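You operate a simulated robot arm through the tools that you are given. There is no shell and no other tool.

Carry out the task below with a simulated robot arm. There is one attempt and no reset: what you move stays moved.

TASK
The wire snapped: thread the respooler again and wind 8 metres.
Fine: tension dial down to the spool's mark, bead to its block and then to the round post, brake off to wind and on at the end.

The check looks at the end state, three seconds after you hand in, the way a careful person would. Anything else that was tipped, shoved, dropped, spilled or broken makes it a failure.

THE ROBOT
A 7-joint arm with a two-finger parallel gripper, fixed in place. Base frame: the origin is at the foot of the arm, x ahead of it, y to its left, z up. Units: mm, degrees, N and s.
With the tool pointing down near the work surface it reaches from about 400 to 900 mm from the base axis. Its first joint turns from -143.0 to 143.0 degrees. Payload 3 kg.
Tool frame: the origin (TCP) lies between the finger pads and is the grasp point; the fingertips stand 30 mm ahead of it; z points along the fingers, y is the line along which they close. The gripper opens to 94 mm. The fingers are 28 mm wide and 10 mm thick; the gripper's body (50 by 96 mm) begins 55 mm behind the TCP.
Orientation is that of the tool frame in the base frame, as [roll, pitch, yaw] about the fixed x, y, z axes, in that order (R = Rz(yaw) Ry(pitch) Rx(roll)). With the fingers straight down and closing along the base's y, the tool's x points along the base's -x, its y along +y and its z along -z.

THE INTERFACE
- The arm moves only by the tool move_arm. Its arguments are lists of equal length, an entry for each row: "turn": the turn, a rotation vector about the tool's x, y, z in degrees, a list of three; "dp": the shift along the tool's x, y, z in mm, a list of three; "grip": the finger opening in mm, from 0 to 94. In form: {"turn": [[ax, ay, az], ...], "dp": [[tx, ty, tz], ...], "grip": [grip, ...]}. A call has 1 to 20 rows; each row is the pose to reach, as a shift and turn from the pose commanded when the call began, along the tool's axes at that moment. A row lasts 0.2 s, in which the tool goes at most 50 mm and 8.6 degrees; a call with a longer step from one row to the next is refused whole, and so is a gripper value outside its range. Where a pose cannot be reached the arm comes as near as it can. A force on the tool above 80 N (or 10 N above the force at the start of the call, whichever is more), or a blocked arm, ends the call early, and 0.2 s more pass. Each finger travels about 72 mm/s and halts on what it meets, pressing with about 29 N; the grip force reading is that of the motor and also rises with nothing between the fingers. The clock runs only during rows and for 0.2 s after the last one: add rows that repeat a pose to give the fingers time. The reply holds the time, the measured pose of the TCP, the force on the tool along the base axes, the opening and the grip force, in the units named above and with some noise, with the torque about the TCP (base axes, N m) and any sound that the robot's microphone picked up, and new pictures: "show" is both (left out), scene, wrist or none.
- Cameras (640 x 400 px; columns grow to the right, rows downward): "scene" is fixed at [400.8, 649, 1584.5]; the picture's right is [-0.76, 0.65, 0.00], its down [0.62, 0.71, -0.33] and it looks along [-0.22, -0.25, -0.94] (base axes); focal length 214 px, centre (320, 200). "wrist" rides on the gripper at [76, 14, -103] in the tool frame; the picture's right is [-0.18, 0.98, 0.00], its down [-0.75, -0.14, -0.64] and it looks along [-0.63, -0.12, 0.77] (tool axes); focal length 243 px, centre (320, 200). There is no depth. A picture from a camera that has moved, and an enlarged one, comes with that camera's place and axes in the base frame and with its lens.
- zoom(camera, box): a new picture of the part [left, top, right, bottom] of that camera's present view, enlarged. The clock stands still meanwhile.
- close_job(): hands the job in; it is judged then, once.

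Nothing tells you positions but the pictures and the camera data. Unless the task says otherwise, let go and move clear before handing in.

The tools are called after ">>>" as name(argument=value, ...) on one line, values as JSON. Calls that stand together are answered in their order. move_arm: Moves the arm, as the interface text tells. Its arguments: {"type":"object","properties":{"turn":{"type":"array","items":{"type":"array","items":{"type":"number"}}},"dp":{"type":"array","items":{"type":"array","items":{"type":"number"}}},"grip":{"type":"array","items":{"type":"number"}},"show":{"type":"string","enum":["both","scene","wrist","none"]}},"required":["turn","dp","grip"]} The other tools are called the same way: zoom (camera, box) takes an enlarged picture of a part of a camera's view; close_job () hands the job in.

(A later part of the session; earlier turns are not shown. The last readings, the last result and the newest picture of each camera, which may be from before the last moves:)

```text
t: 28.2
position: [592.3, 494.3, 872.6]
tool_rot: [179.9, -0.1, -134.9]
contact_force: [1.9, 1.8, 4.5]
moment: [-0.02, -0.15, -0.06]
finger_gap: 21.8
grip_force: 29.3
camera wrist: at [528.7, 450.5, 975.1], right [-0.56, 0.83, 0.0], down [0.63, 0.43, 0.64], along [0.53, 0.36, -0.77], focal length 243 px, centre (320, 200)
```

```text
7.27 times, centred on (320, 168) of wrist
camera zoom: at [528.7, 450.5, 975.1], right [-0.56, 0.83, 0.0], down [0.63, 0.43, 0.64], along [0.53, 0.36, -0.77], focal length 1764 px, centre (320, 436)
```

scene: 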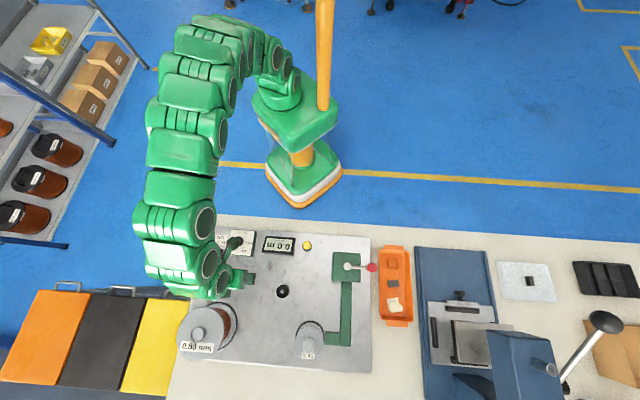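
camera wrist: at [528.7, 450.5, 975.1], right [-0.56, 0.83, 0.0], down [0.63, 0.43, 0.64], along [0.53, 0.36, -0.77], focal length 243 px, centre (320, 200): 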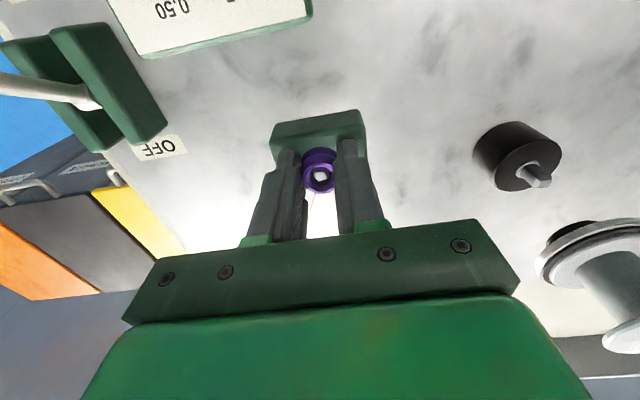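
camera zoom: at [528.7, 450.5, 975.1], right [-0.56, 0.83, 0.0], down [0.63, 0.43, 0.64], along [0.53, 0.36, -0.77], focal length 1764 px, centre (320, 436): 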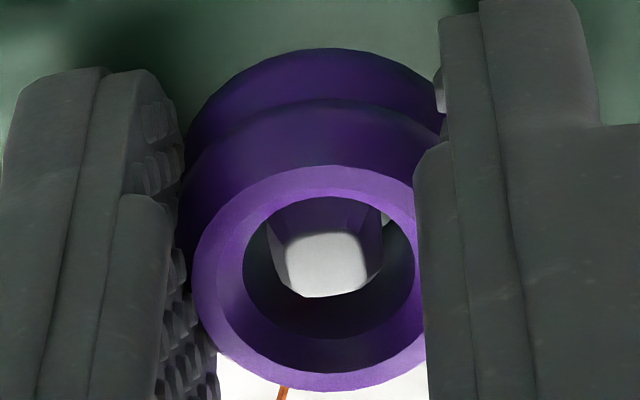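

The bead is seated on the block's peg. I'll release it briefly so it rests there, then check the wire.

>>> move_arm(turn=[[0, 0, 0], [0, 0, 0], [0, 0, 0], [0, 0, 0]], dp=[[0, 0, -1.5], [0, 0, -1.5], [0, 0, -1.5], [0, 0, -1.5]], grip=[25, 36, 40, 40], show="wrist")

>>> zoom(camera="wrist", box=[270, 110, 370, 210])

>>> zoom(camera="scene", box=[170, 225, 370, 350])

```text
t: 29.2
position: [591.9, 493.7, 874.6]
tool_rot: [180.0, -0.1, -135.0]
contact_force: [-0.2, 0.0, 0.3]
moment: [-0.03, -0.03, -0.02]
finger_gap: 39.7
grip_force: 0.0
camera wrist: at [528.5, 450.5, 977.3], right [-0.56, 0.83, 0.0], down [0.63, 0.43, 0.64], along [0.53, 0.36, -0.77], focal length 243 px, centre (320, 200)
```

wrist: 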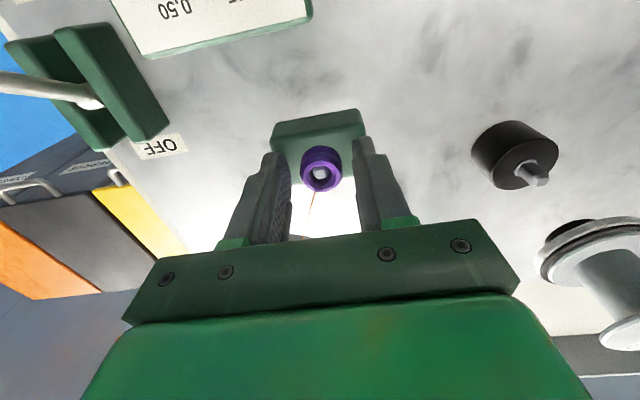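

```text
4.00 times, centred on (320, 160) of wrist
camera zoom: at [528.5, 450.5, 977.3], right [-0.56, 0.83, 0.0], down [0.63, 0.43, 0.64], along [0.53, 0.36, -0.77], focal length 970 px, centre (320, 360)
```

zoom: 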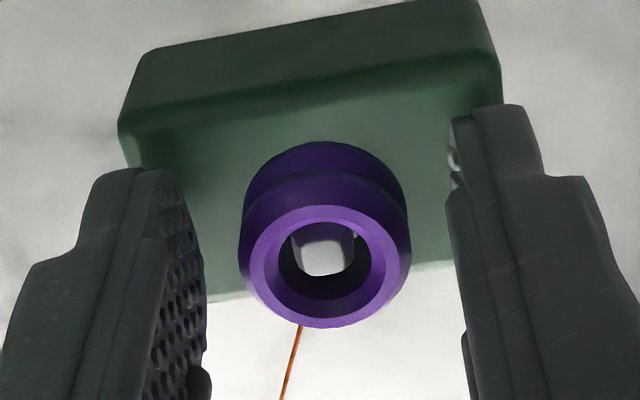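

```text
3.20 times, centred on (270, 288) of scene
camera zoom: at [400.8, 649.0, 1584.5], right [-0.76, 0.65, 0.0], down [0.62, 0.71, -0.33], along [-0.22, -0.25, -0.94], focal length 686 px, centre (480, -80)
```

zoom: 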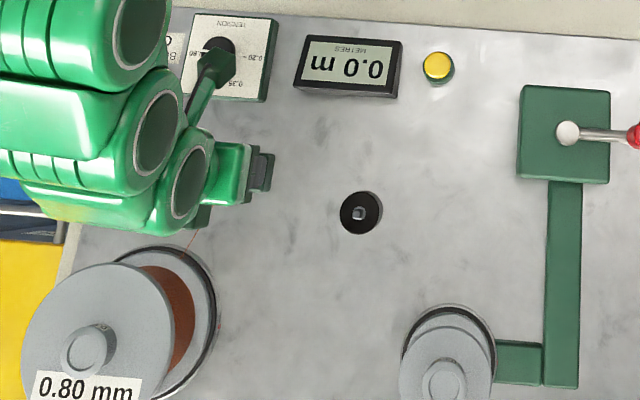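

>>> move_arm(turn=[[0, 0, 0], [0, 0, 0], [0, 0, 0], [0, 0, 0], [0, 0, 0], [0, 0, 0], [0, 0, 0], [0, 0, 0]], dp=[[0, 0.5, 0], [0, 0.5, 0], [0, 0.5, 0], [0, 0.5, -3], [0, 0.5, -12], [0, 0.5, -25], [0, 0.5, -38], [0, 0.5, -38]], grip=[20, 12, 12, 12, 12, 12, 12, 12], show="both")

>>> zoom(camera="wrist", box=[250, 70, 390, 210])

>>> zoom(camera="scene", box=[200, 250, 300, 325])

```text
t: 31.0
position: [590.1, 493.0, 913.8]
tool_rot: [180.0, 0.0, -135.0]
contact_force: [0.0, -0.2, -0.4]
moment: [0.0, 0.03, 0.01]
finger_gap: 21.7
grip_force: 29.4
camera wrist: at [526.9, 450.2, 1015.5], right [-0.56, 0.83, 0.0], down [0.63, 0.43, 0.64], along [0.53, 0.36, -0.77], focal length 243 px, centre (320, 200)
```

scene: 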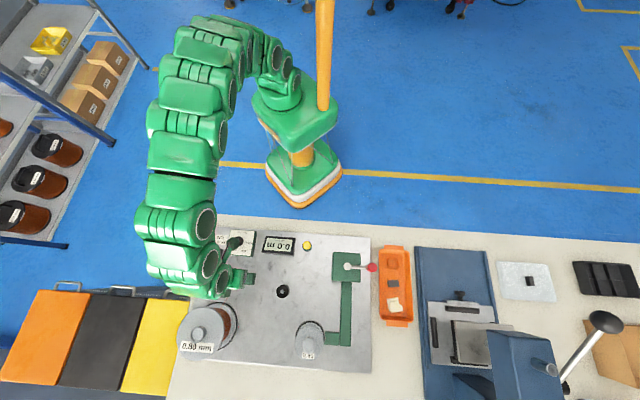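
wrist: 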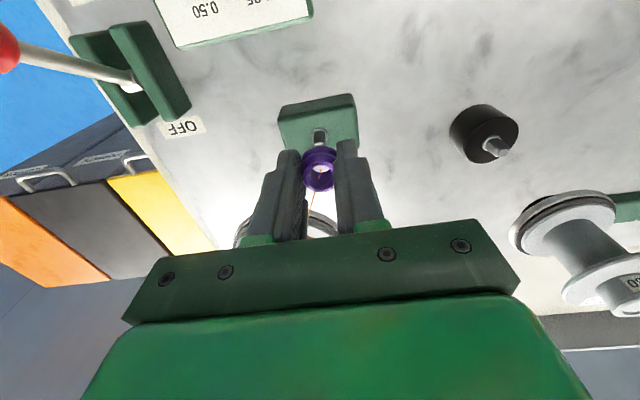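

```text
2.86 times, centred on (320, 140) of wrist
camera zoom: at [526.9, 450.2, 1015.5], right [-0.56, 0.83, 0.0], down [0.63, 0.43, 0.64], along [0.53, 0.36, -0.77], focal length 693 px, centre (320, 371)
```

zoom: 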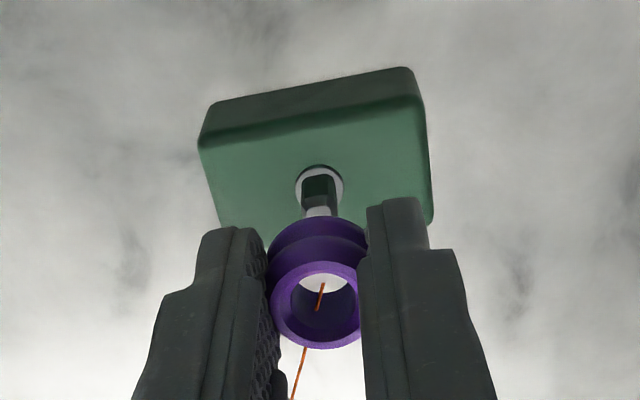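

```text
5.33 times, centred on (250, 288) of scene
camera zoom: at [400.8, 649.0, 1584.5], right [-0.76, 0.65, 0.0], down [0.62, 0.71, -0.33], along [-0.22, -0.25, -0.94], focal length 1144 px, centre (693, -267)
```

zoom: 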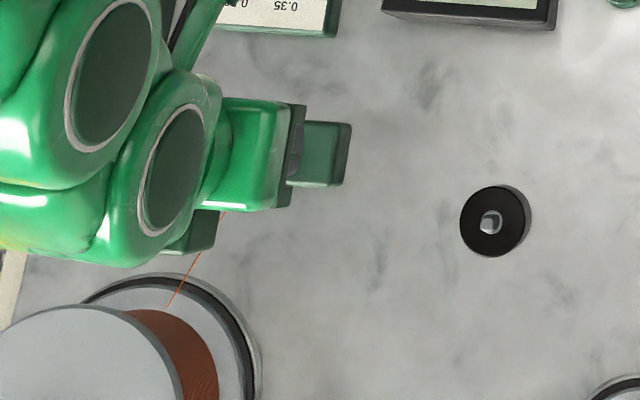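

The wire follows the bead from the spool. Now I'll carry it back over to the round post by reversing the same offset.

>>> move_arm(turn=[[0, 0, 0], [0, 0, 0], [0, 0, 0], [0, 0, 0], [0, 0, 0], [0, 0, 0]], dp=[[-6, 26, -6], [-12, 52, -6], [-18, 78, -6], [-24, 104, -6], [-29.1, 130.1, 0], [-29.1, 130.1, 0]], grip=[12, 12, 12, 12, 12, 12], show="both")

>>> zoom(camera="wrist", box=[250, 70, 390, 210])

>>> zoom(camera="scene", box=[200, 250, 330, 340])

```text
t: 32.4
position: [519.2, 605.4, 912.3]
tool_rot: [-179.9, -0.1, -135.0]
contact_force: [-0.1, 0.5, 0.4]
moment: [0.05, -0.03, 0.03]
finger_gap: 21.8
grip_force: 29.1
camera wrist: at [456.2, 562.9, 1015.5], right [-0.56, 0.83, 0.0], down [0.63, 0.43, 0.64], along [0.53, 0.36, -0.77], focal length 243 px, centre (320, 200)
```

scene: 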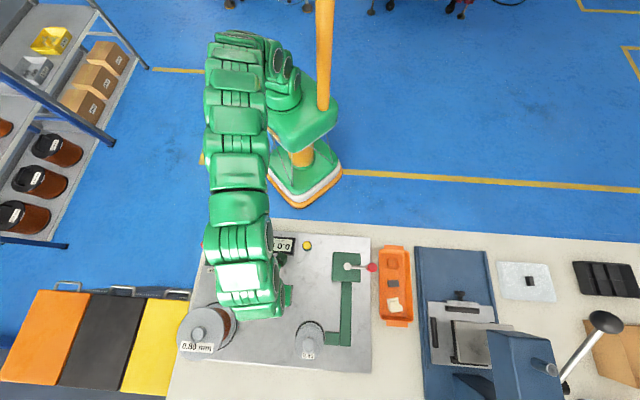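
wrist: 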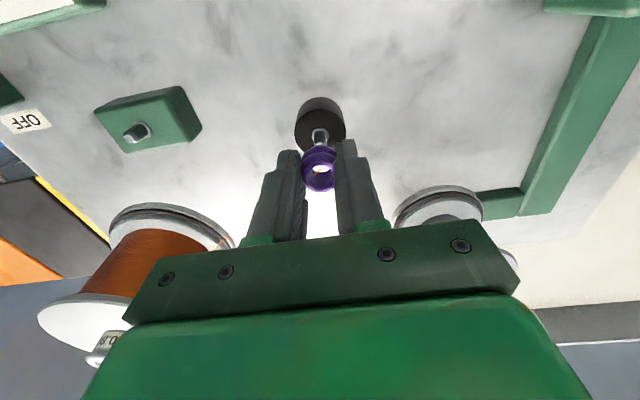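

```text
2.86 times, centred on (320, 140) of wrist
camera zoom: at [456.2, 562.9, 1015.5], right [-0.56, 0.83, 0.0], down [0.63, 0.43, 0.64], along [0.53, 0.36, -0.77], focal length 693 px, centre (320, 371)
```

zoom: 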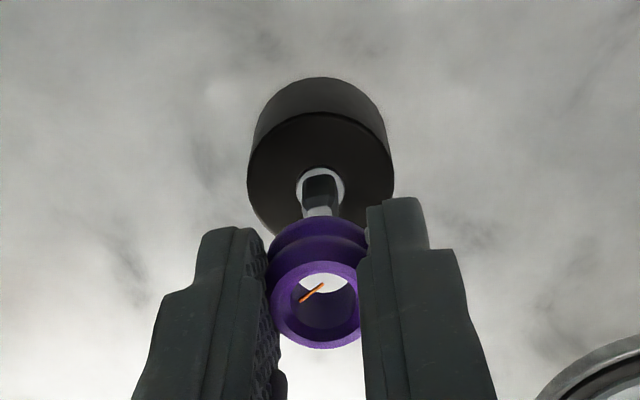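

```text
4.44 times, centred on (265, 295) of scene
camera zoom: at [400.8, 649.0, 1584.5], right [-0.76, 0.65, 0.0], down [0.62, 0.71, -0.33], along [-0.22, -0.25, -0.94], focal length 953 px, centre (564, -222)
```

zoom: 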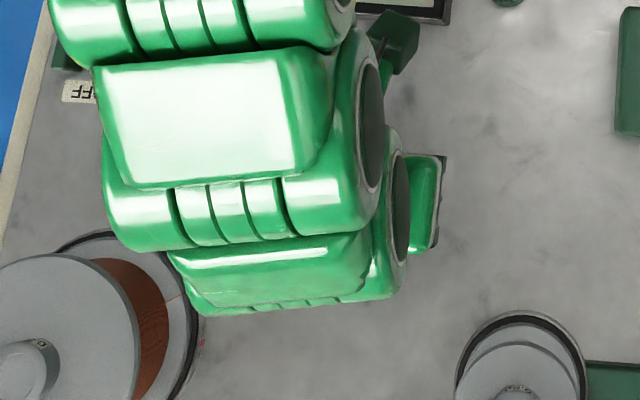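

>>> zoom(camera="wrist", box=[90, 80, 260, 260])

>>> zoom(camera="wrist", box=[200, 140, 340, 240])

>>> zoom(camera="scene", box=[215, 290, 265, 325])

```text
2.22 times, centred on (175, 170) of wrist
camera zoom: at [456.2, 562.9, 1015.5], right [-0.56, 0.83, 0.0], down [0.63, 0.43, 0.64], along [0.53, 0.36, -0.77], focal length 539 px, centre (642, 267)
```

zoom: 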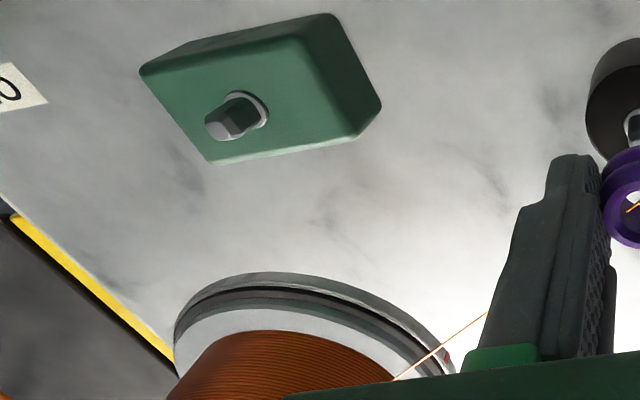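

```text
4.00 times, centred on (270, 190) of wrist
camera zoom: at [456.2, 562.9, 1015.5], right [-0.56, 0.83, 0.0], down [0.63, 0.43, 0.64], along [0.53, 0.36, -0.77], focal length 970 px, centre (520, 240)
```

zoom: 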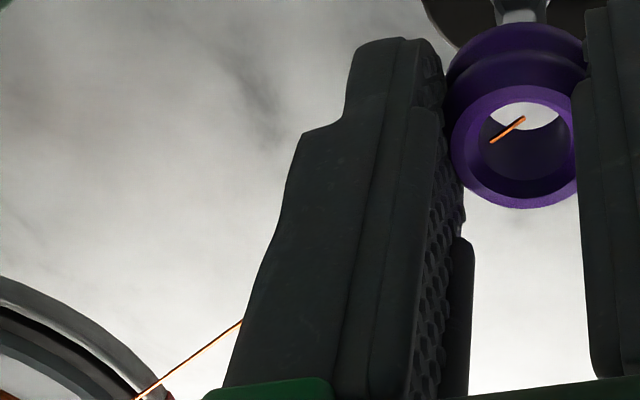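

```text
11.43 times, centred on (240, 308) of scene
camera zoom: at [400.8, 649.0, 1584.5], right [-0.76, 0.65, 0.0], down [0.62, 0.71, -0.33], along [-0.22, -0.25, -0.94], focal length 2451 px, centre (1234, -1029)
```

zoom: 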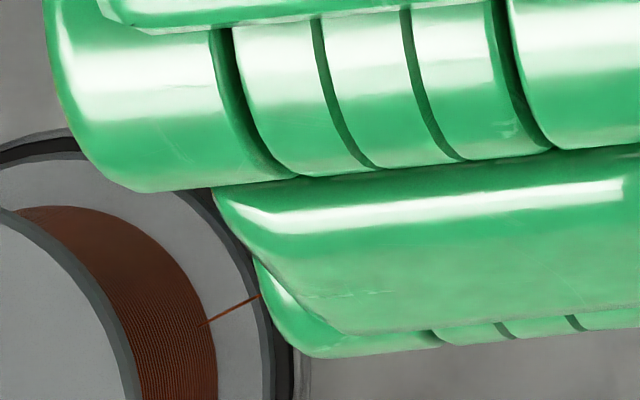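

The wire runs from the spool to the bead in my grip, and the post peg lines up. I'll lower the bead onto the post.

>>> move_arm(turn=[[0, 0, 0], [0, 0, 0], [0, 0, 0], [0, 0, 0]], dp=[[0, 0, 10], [0, 0, 20], [0, 0, 26], [0, 0, 26]], grip=[12, 12, 12, 12], show="wrist")

>>> zoom(camera="wrist", box=[295, 140, 345, 195])

```text
t: 33.4
position: [518.9, 605.7, 887.8]
tool_rot: [179.9, 0.0, -135.0]
contact_force: [0.0, -0.6, 0.9]
moment: [0.0, 0.0, 0.01]
finger_gap: 21.6
grip_force: 29.0
camera wrist: at [456.2, 562.7, 989.2], right [-0.56, 0.83, 0.0], down [0.63, 0.43, 0.64], along [0.53, 0.36, -0.77], focal length 243 px, centre (320, 200)
```

wrist: 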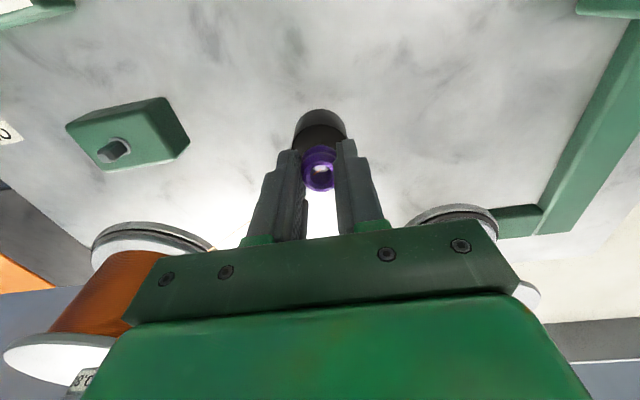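

```text
7.27 times, centred on (320, 168) of wrist
camera zoom: at [456.2, 562.7, 989.2], right [-0.56, 0.83, 0.0], down [0.63, 0.43, 0.64], along [0.53, 0.36, -0.77], focal length 1764 px, centre (320, 436)
```

zoom: 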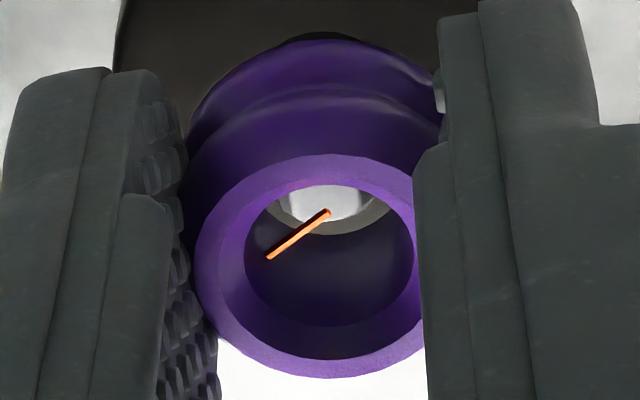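

>>> move_arm(turn=[[0, 0, 0], [0, 0, 0], [0, 0, 0], [0, 0, 0], [0, 0, 0]], dp=[[0, 0, 3], [0, 0, 6], [0, 0, 9], [0, 0, 11], [0, 0, 11]], grip=[12, 12, 12, 12, 12], show="wrist")

>>> zoom(camera="wrist", box=[295, 140, 345, 195])

>>> zoom(camera="wrist", box=[40, 60, 280, 260])

```text
t: 34.6
position: [520.2, 605.5, 875.7]
tool_rot: [-179.9, 0.0, -135.1]
contact_force: [0.4, -0.1, -0.2]
moment: [-0.01, -0.03, -0.04]
finger_gap: 21.6
grip_force: 29.5
camera wrist: at [456.0, 563.3, 978.4], right [-0.56, 0.83, 0.0], down [0.63, 0.43, 0.64], along [0.53, 0.36, -0.77], focal length 243 px, centre (320, 200)
```

wrist: 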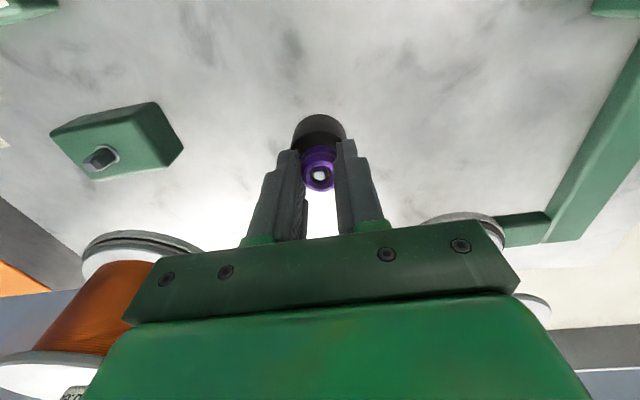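

```text
7.27 times, centred on (320, 168) of wrist
camera zoom: at [456.0, 563.3, 978.4], right [-0.56, 0.83, 0.0], down [0.63, 0.43, 0.64], along [0.53, 0.36, -0.77], focal length 1764 px, centre (320, 436)
```

zoom: 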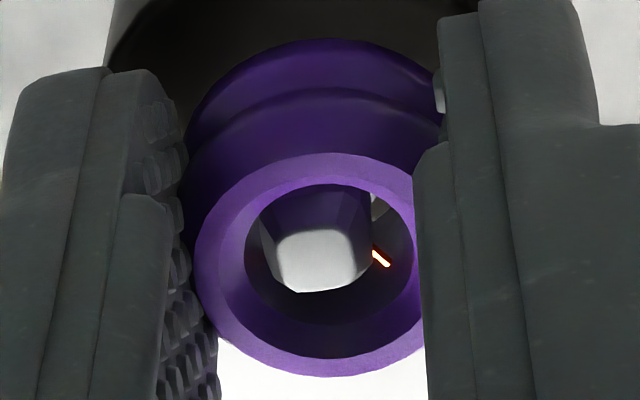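

```text
2.00 times, centred on (160, 160) of wrist
camera zoom: at [456.0, 563.3, 978.4], right [-0.56, 0.83, 0.0], down [0.63, 0.43, 0.64], along [0.53, 0.36, -0.77], focal length 485 px, centre (640, 280)
```

zoom: 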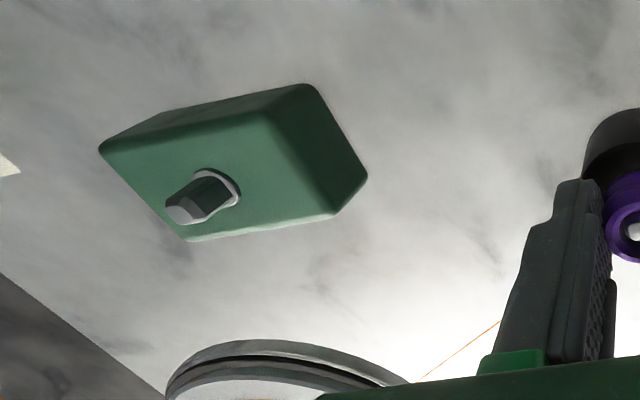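

The wire now continues from the post toward the take-up spool. I'll open the fingers and rise clear.

>>> move_arm(turn=[[0, 0, 0], [0, 0, 0], [0, 0, 0], [0, 0, 0], [0, 0, 0], [0, 0, 0], [0, 0, 0]], dp=[[0, 0, 0], [0, 0, 0], [0, 0, 0], [0, 0, -10], [0, 0, -30], [0, 0, -55], [0, 0, -55]], grip=[30, 45, 50, 50, 50, 50, 50], show="both")

>>> zoom(camera="wrist", box=[250, 60, 390, 200])

>>> zoom(camera="wrist", box=[360, 60, 560, 240])

>>> zoom(camera="wrist", box=[60, 60, 280, 260])

```text
t: 36.2
position: [521.4, 606.3, 930.3]
tool_rot: [-180.0, -0.1, -135.0]
contact_force: [0.6, 0.2, 0.0]
moment: [0.0, -0.01, -0.03]
finger_gap: 50.1
grip_force: 0.1
camera wrist: at [457.0, 562.7, 1033.6], right [-0.56, 0.83, 0.0], down [0.63, 0.43, 0.64], along [0.53, 0.36, -0.77], focal length 243 px, centre (320, 200)
```

scene: 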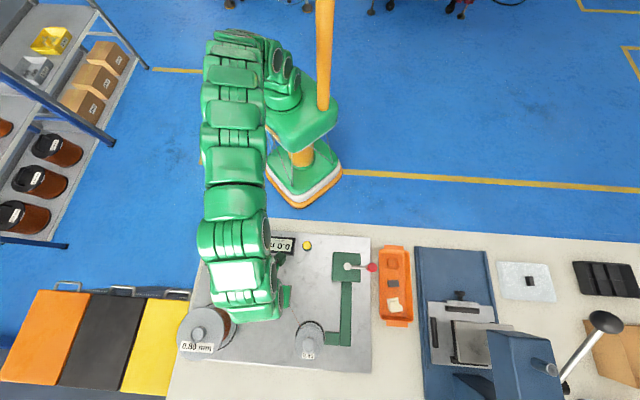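
wrist: 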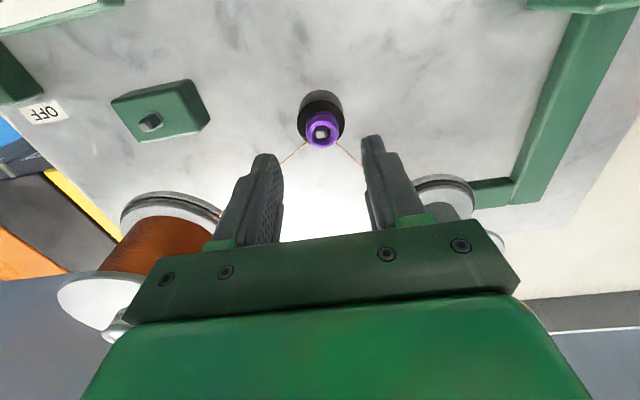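

```text
2.86 times, centred on (320, 130) of wrist
camera zoom: at [457.0, 562.7, 1033.6], right [-0.56, 0.83, 0.0], down [0.63, 0.43, 0.64], along [0.53, 0.36, -0.77], focal length 693 px, centre (320, 400)
```

zoom: 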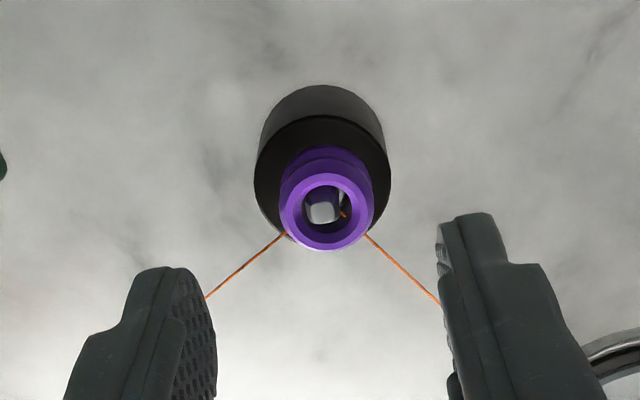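

```text
2.22 times, centred on (460, 150) of wrist
camera zoom: at [457.0, 562.7, 1033.6], right [-0.56, 0.83, 0.0], down [0.63, 0.43, 0.64], along [0.53, 0.36, -0.77], focal length 539 px, centre (9, 311)
```

zoom: 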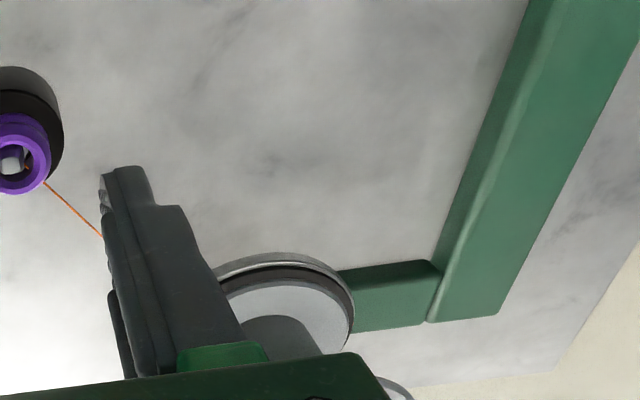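

```text
2.00 times, centred on (170, 160) of wrist
camera zoom: at [457.0, 562.7, 1033.6], right [-0.56, 0.83, 0.0], down [0.63, 0.43, 0.64], along [0.53, 0.36, -0.77], focal length 485 px, centre (620, 280)
```

zoom: 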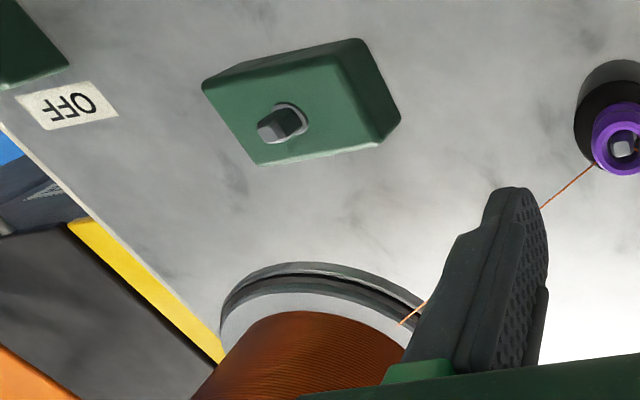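

The wire is threaded supply spool → bead on the post → take-up spool. Next is the brake, so I'll close the fingers and move to the near side of the red lever ball.

>>> move_arm(turn=[[0, 0, 0], [0, 0, 0], [0, 0, 0], [0, 0, 0], [0, 0, 0], [0, 0, 0], [0, 0, 0], [0, 0, 0]], dp=[[24, -36, -30], [48, -72, -30], [72, -108, -30], [96, -144, -30], [120, -180, -30], [145, -216, -30], [167, -253, -30], [167, -253, -30]], grip=[50, 50, 30, 10, 0, 0, 0, 0], show="both")

>>> zoom(camera="scene", box=[190, 220, 350, 345])

```text
refused: row 1 steps farther than a row can; nothing moved
```

```text
3.20 times, centred on (270, 282) of scene
camera zoom: at [400.8, 649.0, 1584.5], right [-0.76, 0.65, 0.0], down [0.62, 0.71, -0.33], along [-0.22, -0.25, -0.94], focal length 686 px, centre (480, -64)
```

zoom: 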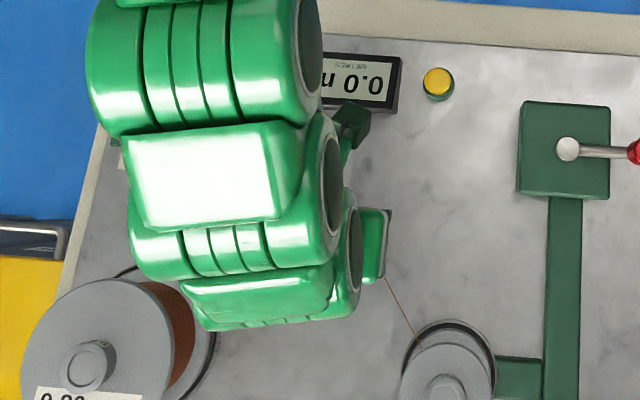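

>>> move_arm(turn=[[0, 0, 0], [0, 0, 0], [0, 0, 0], [0, 0, 0], [0, 0, 0], [0, 0, 0], [0, 0, 0], [0, 0, 0]], dp=[[22, -33, -15], [46, -70, -30], [70, -106, -30], [94, -142, -30], [118, -178, -30], [142, -214, -30], [167, -253, -30], [167, -253, -30]], grip=[50, 50, 30, 10, 0, 0, 0, 0], show="both")

>>> zoom(camera="scene", box=[190, 220, 350, 345])

```text
t: 38.0
position: [581.1, 307.9, 963.1]
tool_rot: [180.0, 0.0, -135.0]
contact_force: [0.6, -0.6, -0.1]
moment: [-0.05, -0.01, -0.06]
finger_gap: 0.0
grip_force: 28.9
camera wrist: at [518.0, 265.1, 1065.3], right [-0.57, 0.82, 0.0], down [0.63, 0.43, 0.64], along [0.53, 0.36, -0.77], focal length 243 px, centre (320, 200)
```

scene: 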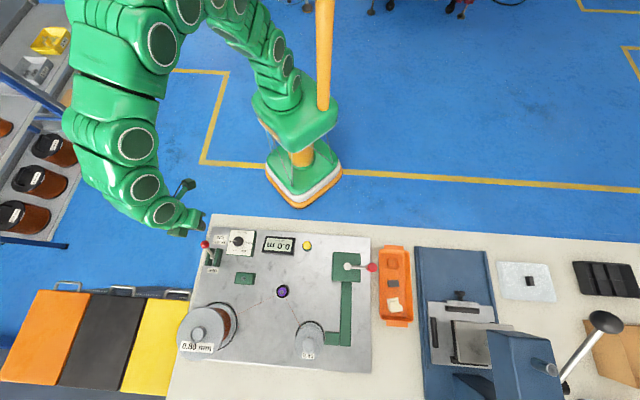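
wrist: 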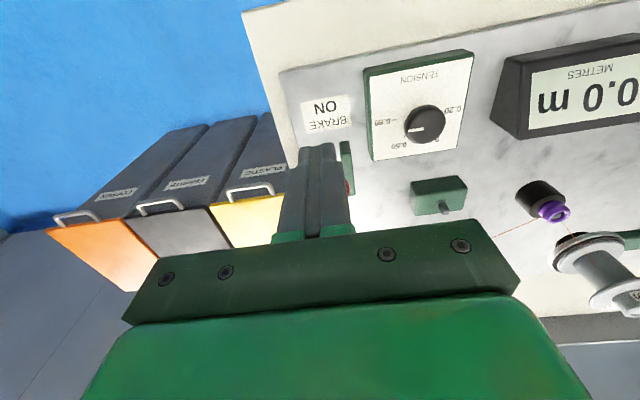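

```text
3.20 times, centred on (270, 282) of scene
camera zoom: at [400.8, 649.0, 1584.5], right [-0.76, 0.65, 0.0], down [0.62, 0.71, -0.33], along [-0.22, -0.25, -0.94], focal length 686 px, centre (480, -64)
```

zoom: 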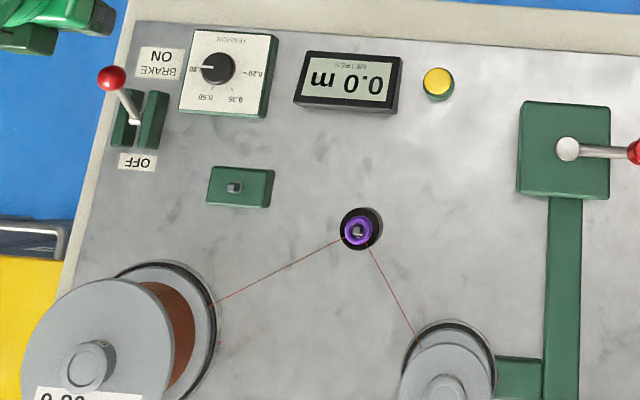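

The wire path and dial look right from the scene view. I'll check the dial and lever closely.

>>> zoom(camera="scene", box=[222, 225, 262, 250])

>>> zoom(camera="scene", box=[195, 235, 227, 265])

>>> zoom(camera="wrist", box=[330, 40, 490, 170])

>>> zoom(camera="scene", box=[325, 245, 385, 285])

```text
16.00 times, centred on (242, 238) of scene
camera zoom: at [400.8, 649.0, 1584.5], right [-0.76, 0.65, 0.0], down [0.62, 0.71, -0.33], along [-0.22, -0.25, -0.94], focal length 3432 px, centre (1568, -400)
```

zoom: 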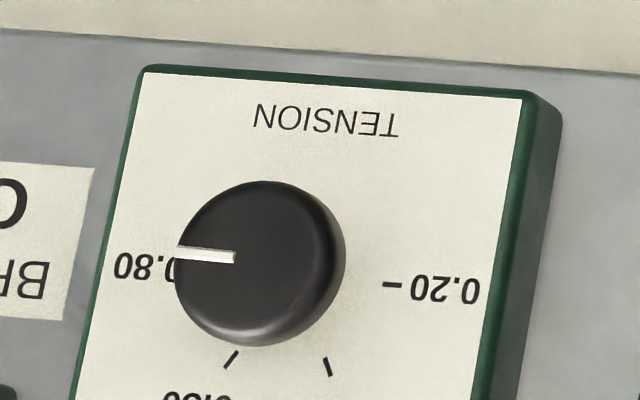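

```text
13.33 times, centred on (211, 250) of scene
camera zoom: at [400.8, 649.0, 1584.5], right [-0.76, 0.65, 0.0], down [0.62, 0.71, -0.33], along [-0.22, -0.25, -0.94], focal length 2860 px, centre (1773, -467)
```

zoom: 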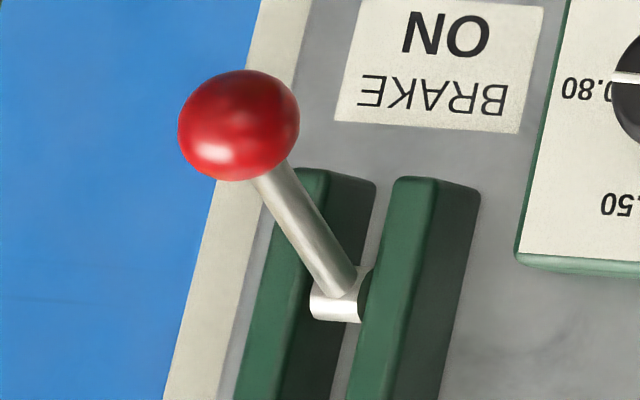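

```text
3.08 times, centred on (410, 105) of wrist
camera zoom: at [518.0, 265.1, 1065.3], right [-0.57, 0.82, 0.0], down [0.63, 0.43, 0.64], along [0.53, 0.36, -0.77], focal length 746 px, centre (43, 492)
```

zoom: 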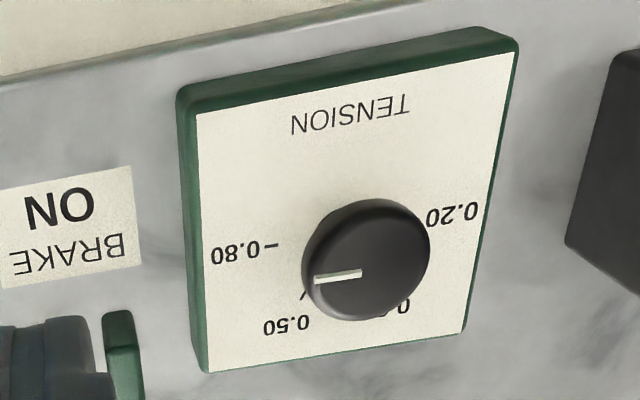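

```text
10.00 times, centred on (355, 265) of scene
camera zoom: at [400.8, 649.0, 1584.5], right [-0.76, 0.65, 0.0], down [0.62, 0.71, -0.33], along [-0.22, -0.25, -0.94], focal length 2145 px, centre (-30, -450)
```

zoom: 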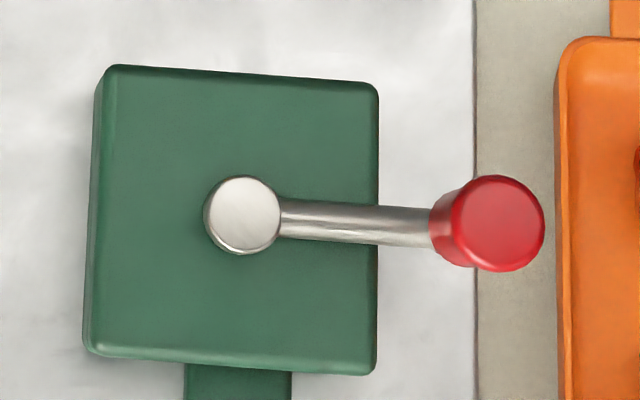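

The dial is on 0.80. The lever ball is at about a=-188, b=676, z=907, so I'll lower the closed fingers on its near side and push it toward OFF.

>>> move_arm(turn=[[0, 0, 0], [0, 0, 0], [0, 0, 0], [0, 0, 0], [0, 0, 0], [0, 0, 0], [0, 0, 0], [0, 0, 0], [0, 0, 0], [0, 0, 0]], dp=[[0, 5, 20], [0, 5, 38], [-10, 5, 38], [-20, 5, 38], [-28, 5, 38], [-36, 5, 38], [-44, 5, 38], [-52, 5, 38], [-60, 5, 38], [-60, 5, 38]], grip=[0, 0, 0, 0, 0, 0, 0, 0, 0, 0], show="both")

>>> zoom(camera="scene", box=[185, 225, 265, 275])

```text
t: 40.2
position: [620.8, 355.3, 923.0]
tool_rot: [-180.0, -0.2, -134.9]
contact_force: [0.2, 0.4, -0.9]
moment: [0.01, 0.02, 0.01]
finger_gap: 0.0
grip_force: 28.9
camera wrist: at [556.1, 312.0, 1025.3], right [-0.56, 0.83, 0.0], down [0.63, 0.43, 0.64], along [0.53, 0.36, -0.77], focal length 243 px, centre (320, 200)
```

scene: 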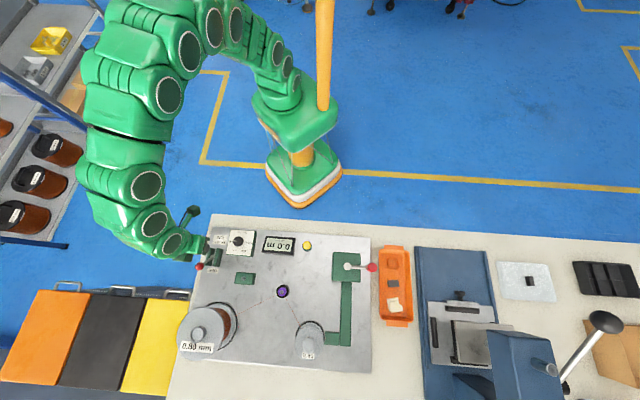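
wrist: 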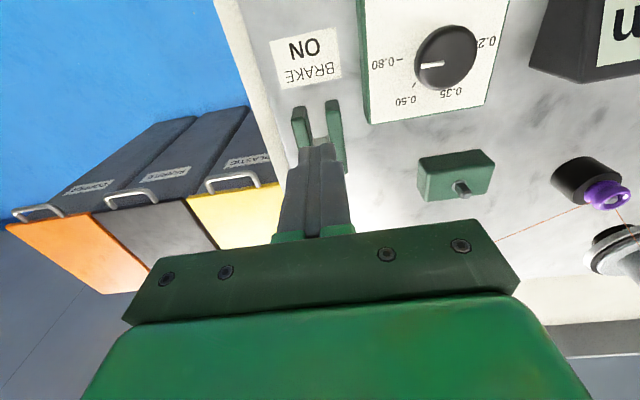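

```text
8.00 times, centred on (225, 250) of scene
camera zoom: at [400.8, 649.0, 1584.5], right [-0.76, 0.65, 0.0], down [0.62, 0.71, -0.33], along [-0.22, -0.25, -0.94], focal length 1716 px, centre (1080, -200)
```

zoom: 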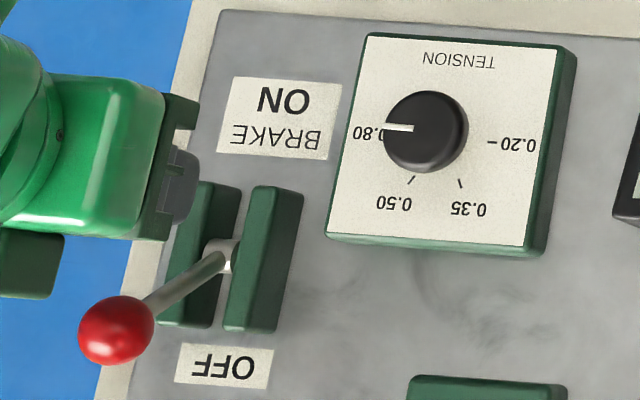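

The lever flipped to OFF. I'll rise and travel over to the crank on the right of the plate.

>>> move_arm(turn=[[0, 0, 0], [0, 0, 0], [0, 0, 0], [0, 0, 0], [0, 0, 0], [0, 0, 0], [0, 0, 0], [0, 0, 0], [0, 0, 0], [0, 0, 0], [0, 0, 0], [0, 0, 0], [0, 0, 0], [0, 0, 0], [0, 0, 0]], dp=[[5, 0, -35], [5, 10, -75], [5, 55, -77], [5, 100, -77], [5, 145, -77], [5, 190, -77], [5, 235, -77], [5, 280, -77], [5, 325, -77], [5, 370, -77], [5, 415, -77], [5, 460, -77], [5, 490, -77], [5, 510, -77], [5, 510, -77]], grip=[0, 0, 0, 0, 0, 10, 20, 40, 60, 60, 60, 60, 60, 60, 60], show="both")

>>> zoom(camera="scene", box=[180, 225, 260, 275])

```text
t: 43.4
position: [256.1, 712.3, 998.9]
tool_rot: [179.9, 0.0, -135.1]
contact_force: [-0.1, 0.2, 0.3]
moment: [-0.01, 0.01, 0.01]
finger_gap: 59.8
grip_force: 0.1
camera wrist: at [192.8, 669.0, 1100.8], right [-0.56, 0.83, 0.0], down [0.63, 0.43, 0.64], along [0.53, 0.36, -0.77], focal length 243 px, centre (320, 200)
```

scene: 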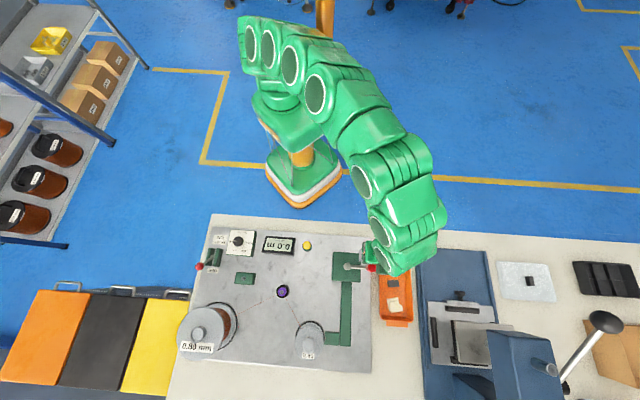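
wrist: 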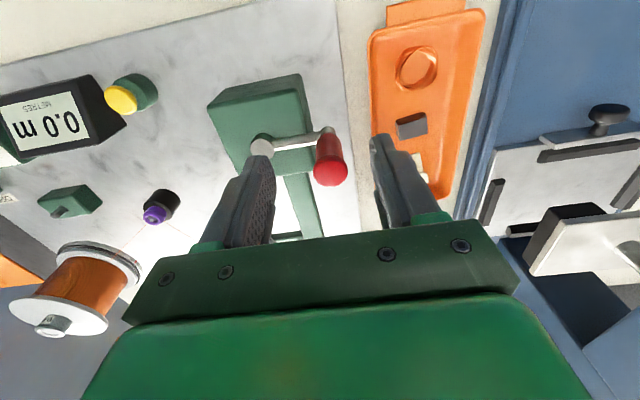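

```text
8.00 times, centred on (220, 250) of scene
camera zoom: at [400.8, 649.0, 1584.5], right [-0.76, 0.65, 0.0], down [0.62, 0.71, -0.33], along [-0.22, -0.25, -0.94], focal length 1716 px, centre (1120, -200)
```

zoom: 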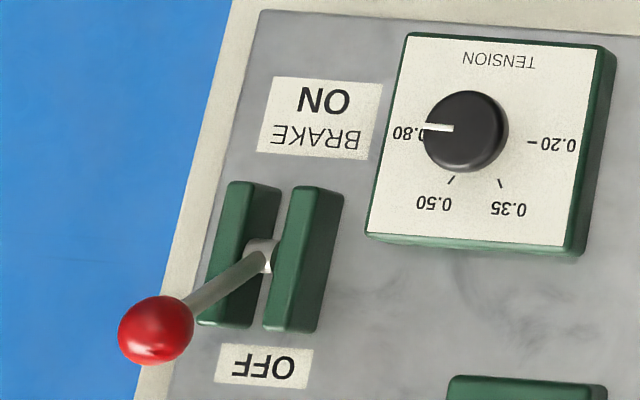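

>>> zoom(camera="wrist", box=[200, 60, 400, 200])

>>> zoom(camera="scene", box=[320, 240, 400, 290])

```text
2.86 times, centred on (300, 130) of wrist
camera zoom: at [192.8, 669.0, 1100.8], right [-0.56, 0.83, 0.0], down [0.63, 0.43, 0.64], along [0.53, 0.36, -0.77], focal length 693 px, centre (377, 400)
```

zoom: 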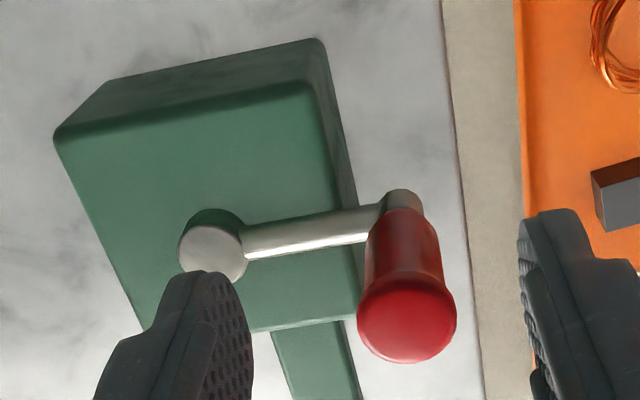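

```text
8.00 times, centred on (360, 265) of scene
camera zoom: at [400.8, 649.0, 1584.5], right [-0.76, 0.65, 0.0], down [0.62, 0.71, -0.33], along [-0.22, -0.25, -0.94], focal length 1716 px, centre (0, -320)
```

zoom: 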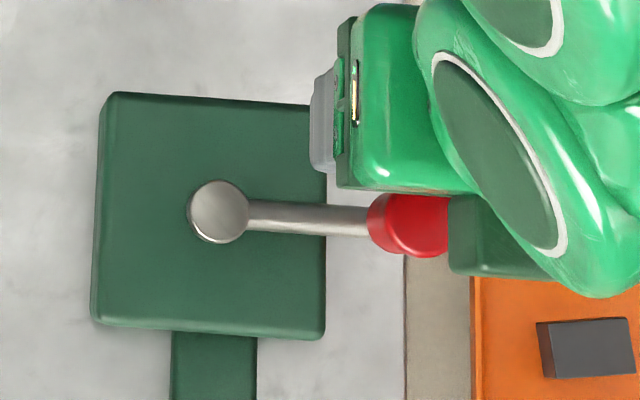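

The brake is OFF. The crank handle is a vertical red grip at about a=325, b=705 with its top near z≈950, on a hub at a=260, so the radius is about 65. I'll move above it for a closer look.

>>> move_arm(turn=[[0, 0, 0], [0, 0, 0], [0, 0, 0]], dp=[[-10, 2, 5], [-19, 3, 15], [-19, 3, 15]], grip=[60, 60, 60], show="wrist")

>>> zoom(camera="wrist", box=[230, 60, 410, 220])

>>> zoom(camera="scene", box=[320, 235, 420, 300])

```text
t: 44.2
position: [268.3, 728.2, 984.6]
tool_rot: [-180.0, 0.1, -135.0]
contact_force: [-0.4, -0.2, 0.4]
moment: [-0.03, 0.0, 0.01]
finger_gap: 60.1
grip_force: 0.1
camera wrist: at [204.5, 684.7, 1086.0], right [-0.56, 0.83, 0.0], down [0.63, 0.43, 0.64], along [0.53, 0.36, -0.77], focal length 243 px, centre (320, 200)
```

wrist: 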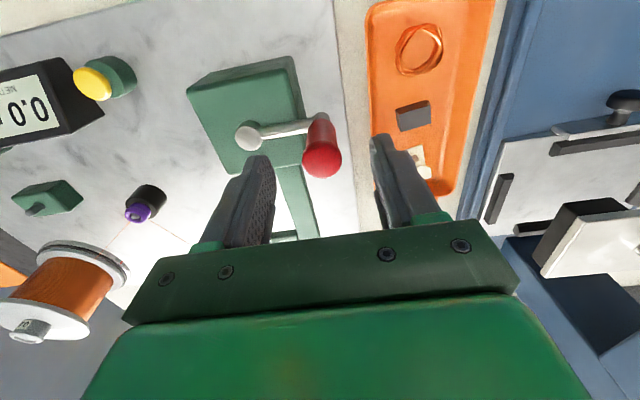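

```text
2.50 times, centred on (320, 140) of wrist
camera zoom: at [204.5, 684.7, 1086.0], right [-0.56, 0.83, 0.0], down [0.63, 0.43, 0.64], along [0.53, 0.36, -0.77], focal length 606 px, centre (320, 350)
```

zoom: 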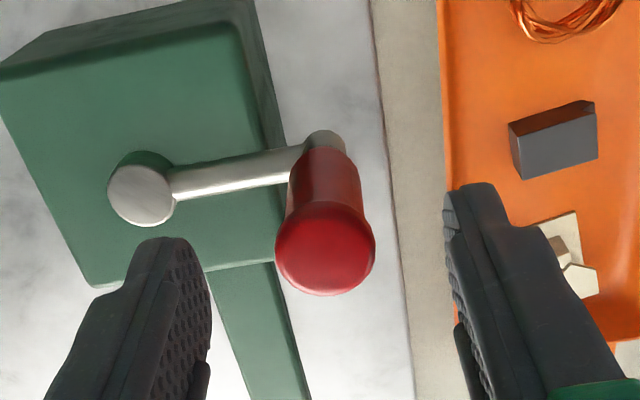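

```text
6.15 times, centred on (370, 268) of scene
camera zoom: at [400.8, 649.0, 1584.5], right [-0.76, 0.65, 0.0], down [0.62, 0.71, -0.33], along [-0.22, -0.25, -0.94], focal length 1320 px, centre (12, -215)
```

zoom: 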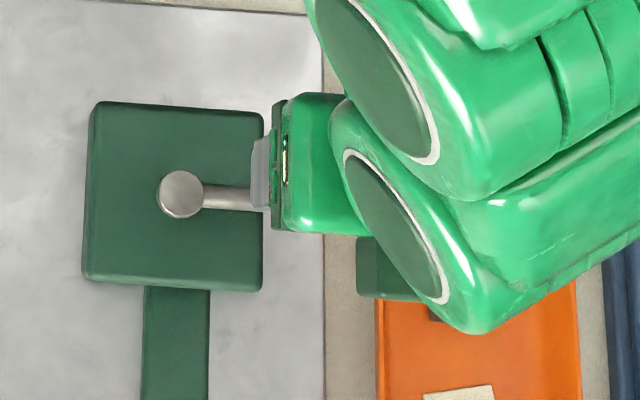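

The handle is nearly centred under the gripper. I'll lower so the fingers straddle it and close.

>>> move_arm(turn=[[0, 0, 0], [0, 0, 0], [0, 0, 0], [0, 0, 0], [0, 0, 0], [0, 0, 0]], dp=[[0, 1.2, 15], [0, 1.2, 30], [0, 1.2, 42], [0, 1.2, 42], [0, 1.2, 42], [0, 1.2, 42]], grip=[60, 60, 60, 40, 20, 12], show="wrist")

>>> zoom(camera="wrist", box=[230, 90, 410, 240])

```text
t: 45.6
position: [267.9, 727.7, 942.2]
tool_rot: [-179.9, -0.1, -135.1]
contact_force: [8.9, -8.5, -2.0]
moment: [-0.06, 0.07, -0.04]
finger_gap: 26.2
grip_force: 44.7
camera wrist: at [204.0, 684.6, 1044.3], right [-0.56, 0.83, 0.0], down [0.63, 0.43, 0.64], along [0.53, 0.36, -0.77], focal length 243 px, centre (320, 200)
```

wrist: 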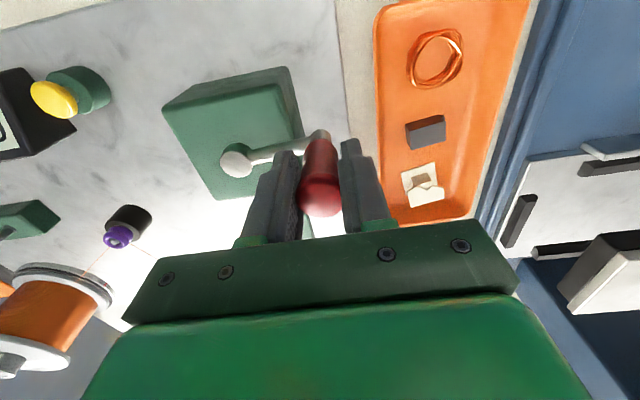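

```text
2.67 times, centred on (320, 165) of wrist
camera zoom: at [204.0, 684.6, 1044.3], right [-0.56, 0.83, 0.0], down [0.63, 0.43, 0.64], along [0.53, 0.36, -0.77], focal length 647 px, centre (320, 293)
```

zoom: 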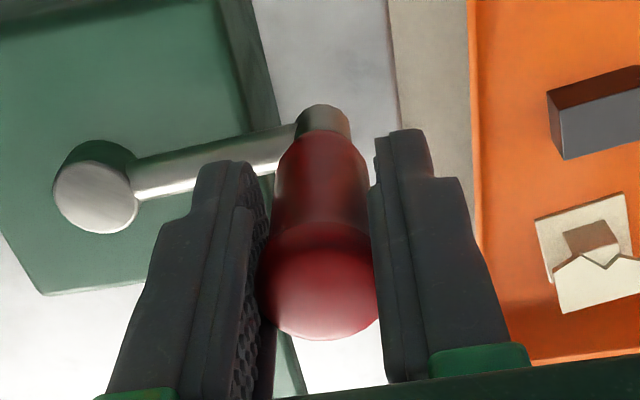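

>>> zoom(camera="scene", box=[275, 285, 345, 345])

>>> zoom(camera="scene", box=[225, 285, 295, 335])

>>> zoom(camera="scene", box=[295, 315, 343, 345])

```text
6.67 times, centred on (310, 315) of scene
camera zoom: at [400.8, 649.0, 1584.5], right [-0.76, 0.65, 0.0], down [0.62, 0.71, -0.33], along [-0.22, -0.25, -0.94], focal length 1430 px, centre (387, -567)
```

zoom: 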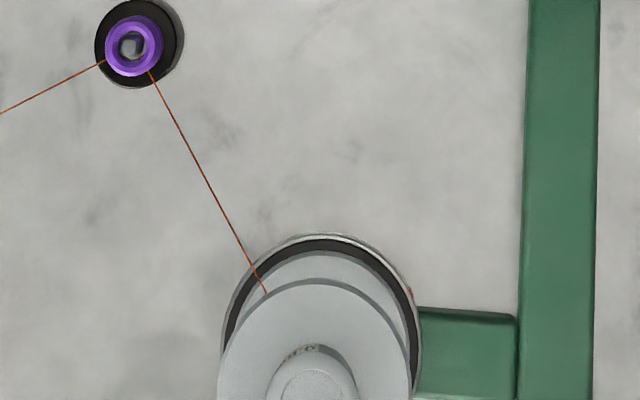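

```text
8.00 times, centred on (260, 310) of scene
camera zoom: at [400.8, 649.0, 1584.5], right [-0.76, 0.65, 0.0], down [0.62, 0.71, -0.33], along [-0.22, -0.25, -0.94], focal length 1716 px, centre (800, -680)
```

zoom: 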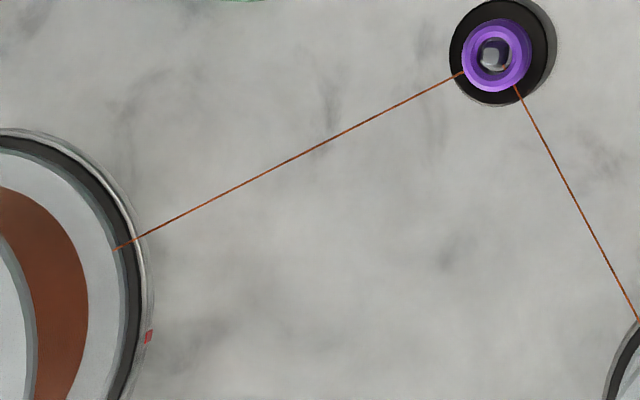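

```text
13.33 times, centred on (319, 330) of scene
camera zoom: at [400.8, 649.0, 1584.5], right [-0.76, 0.65, 0.0], down [0.62, 0.71, -0.33], along [-0.22, -0.25, -0.94], focal length 2860 px, centre (333, -1533)
```

zoom: 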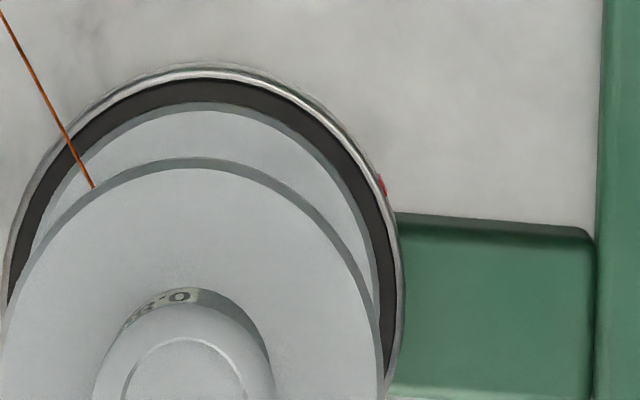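

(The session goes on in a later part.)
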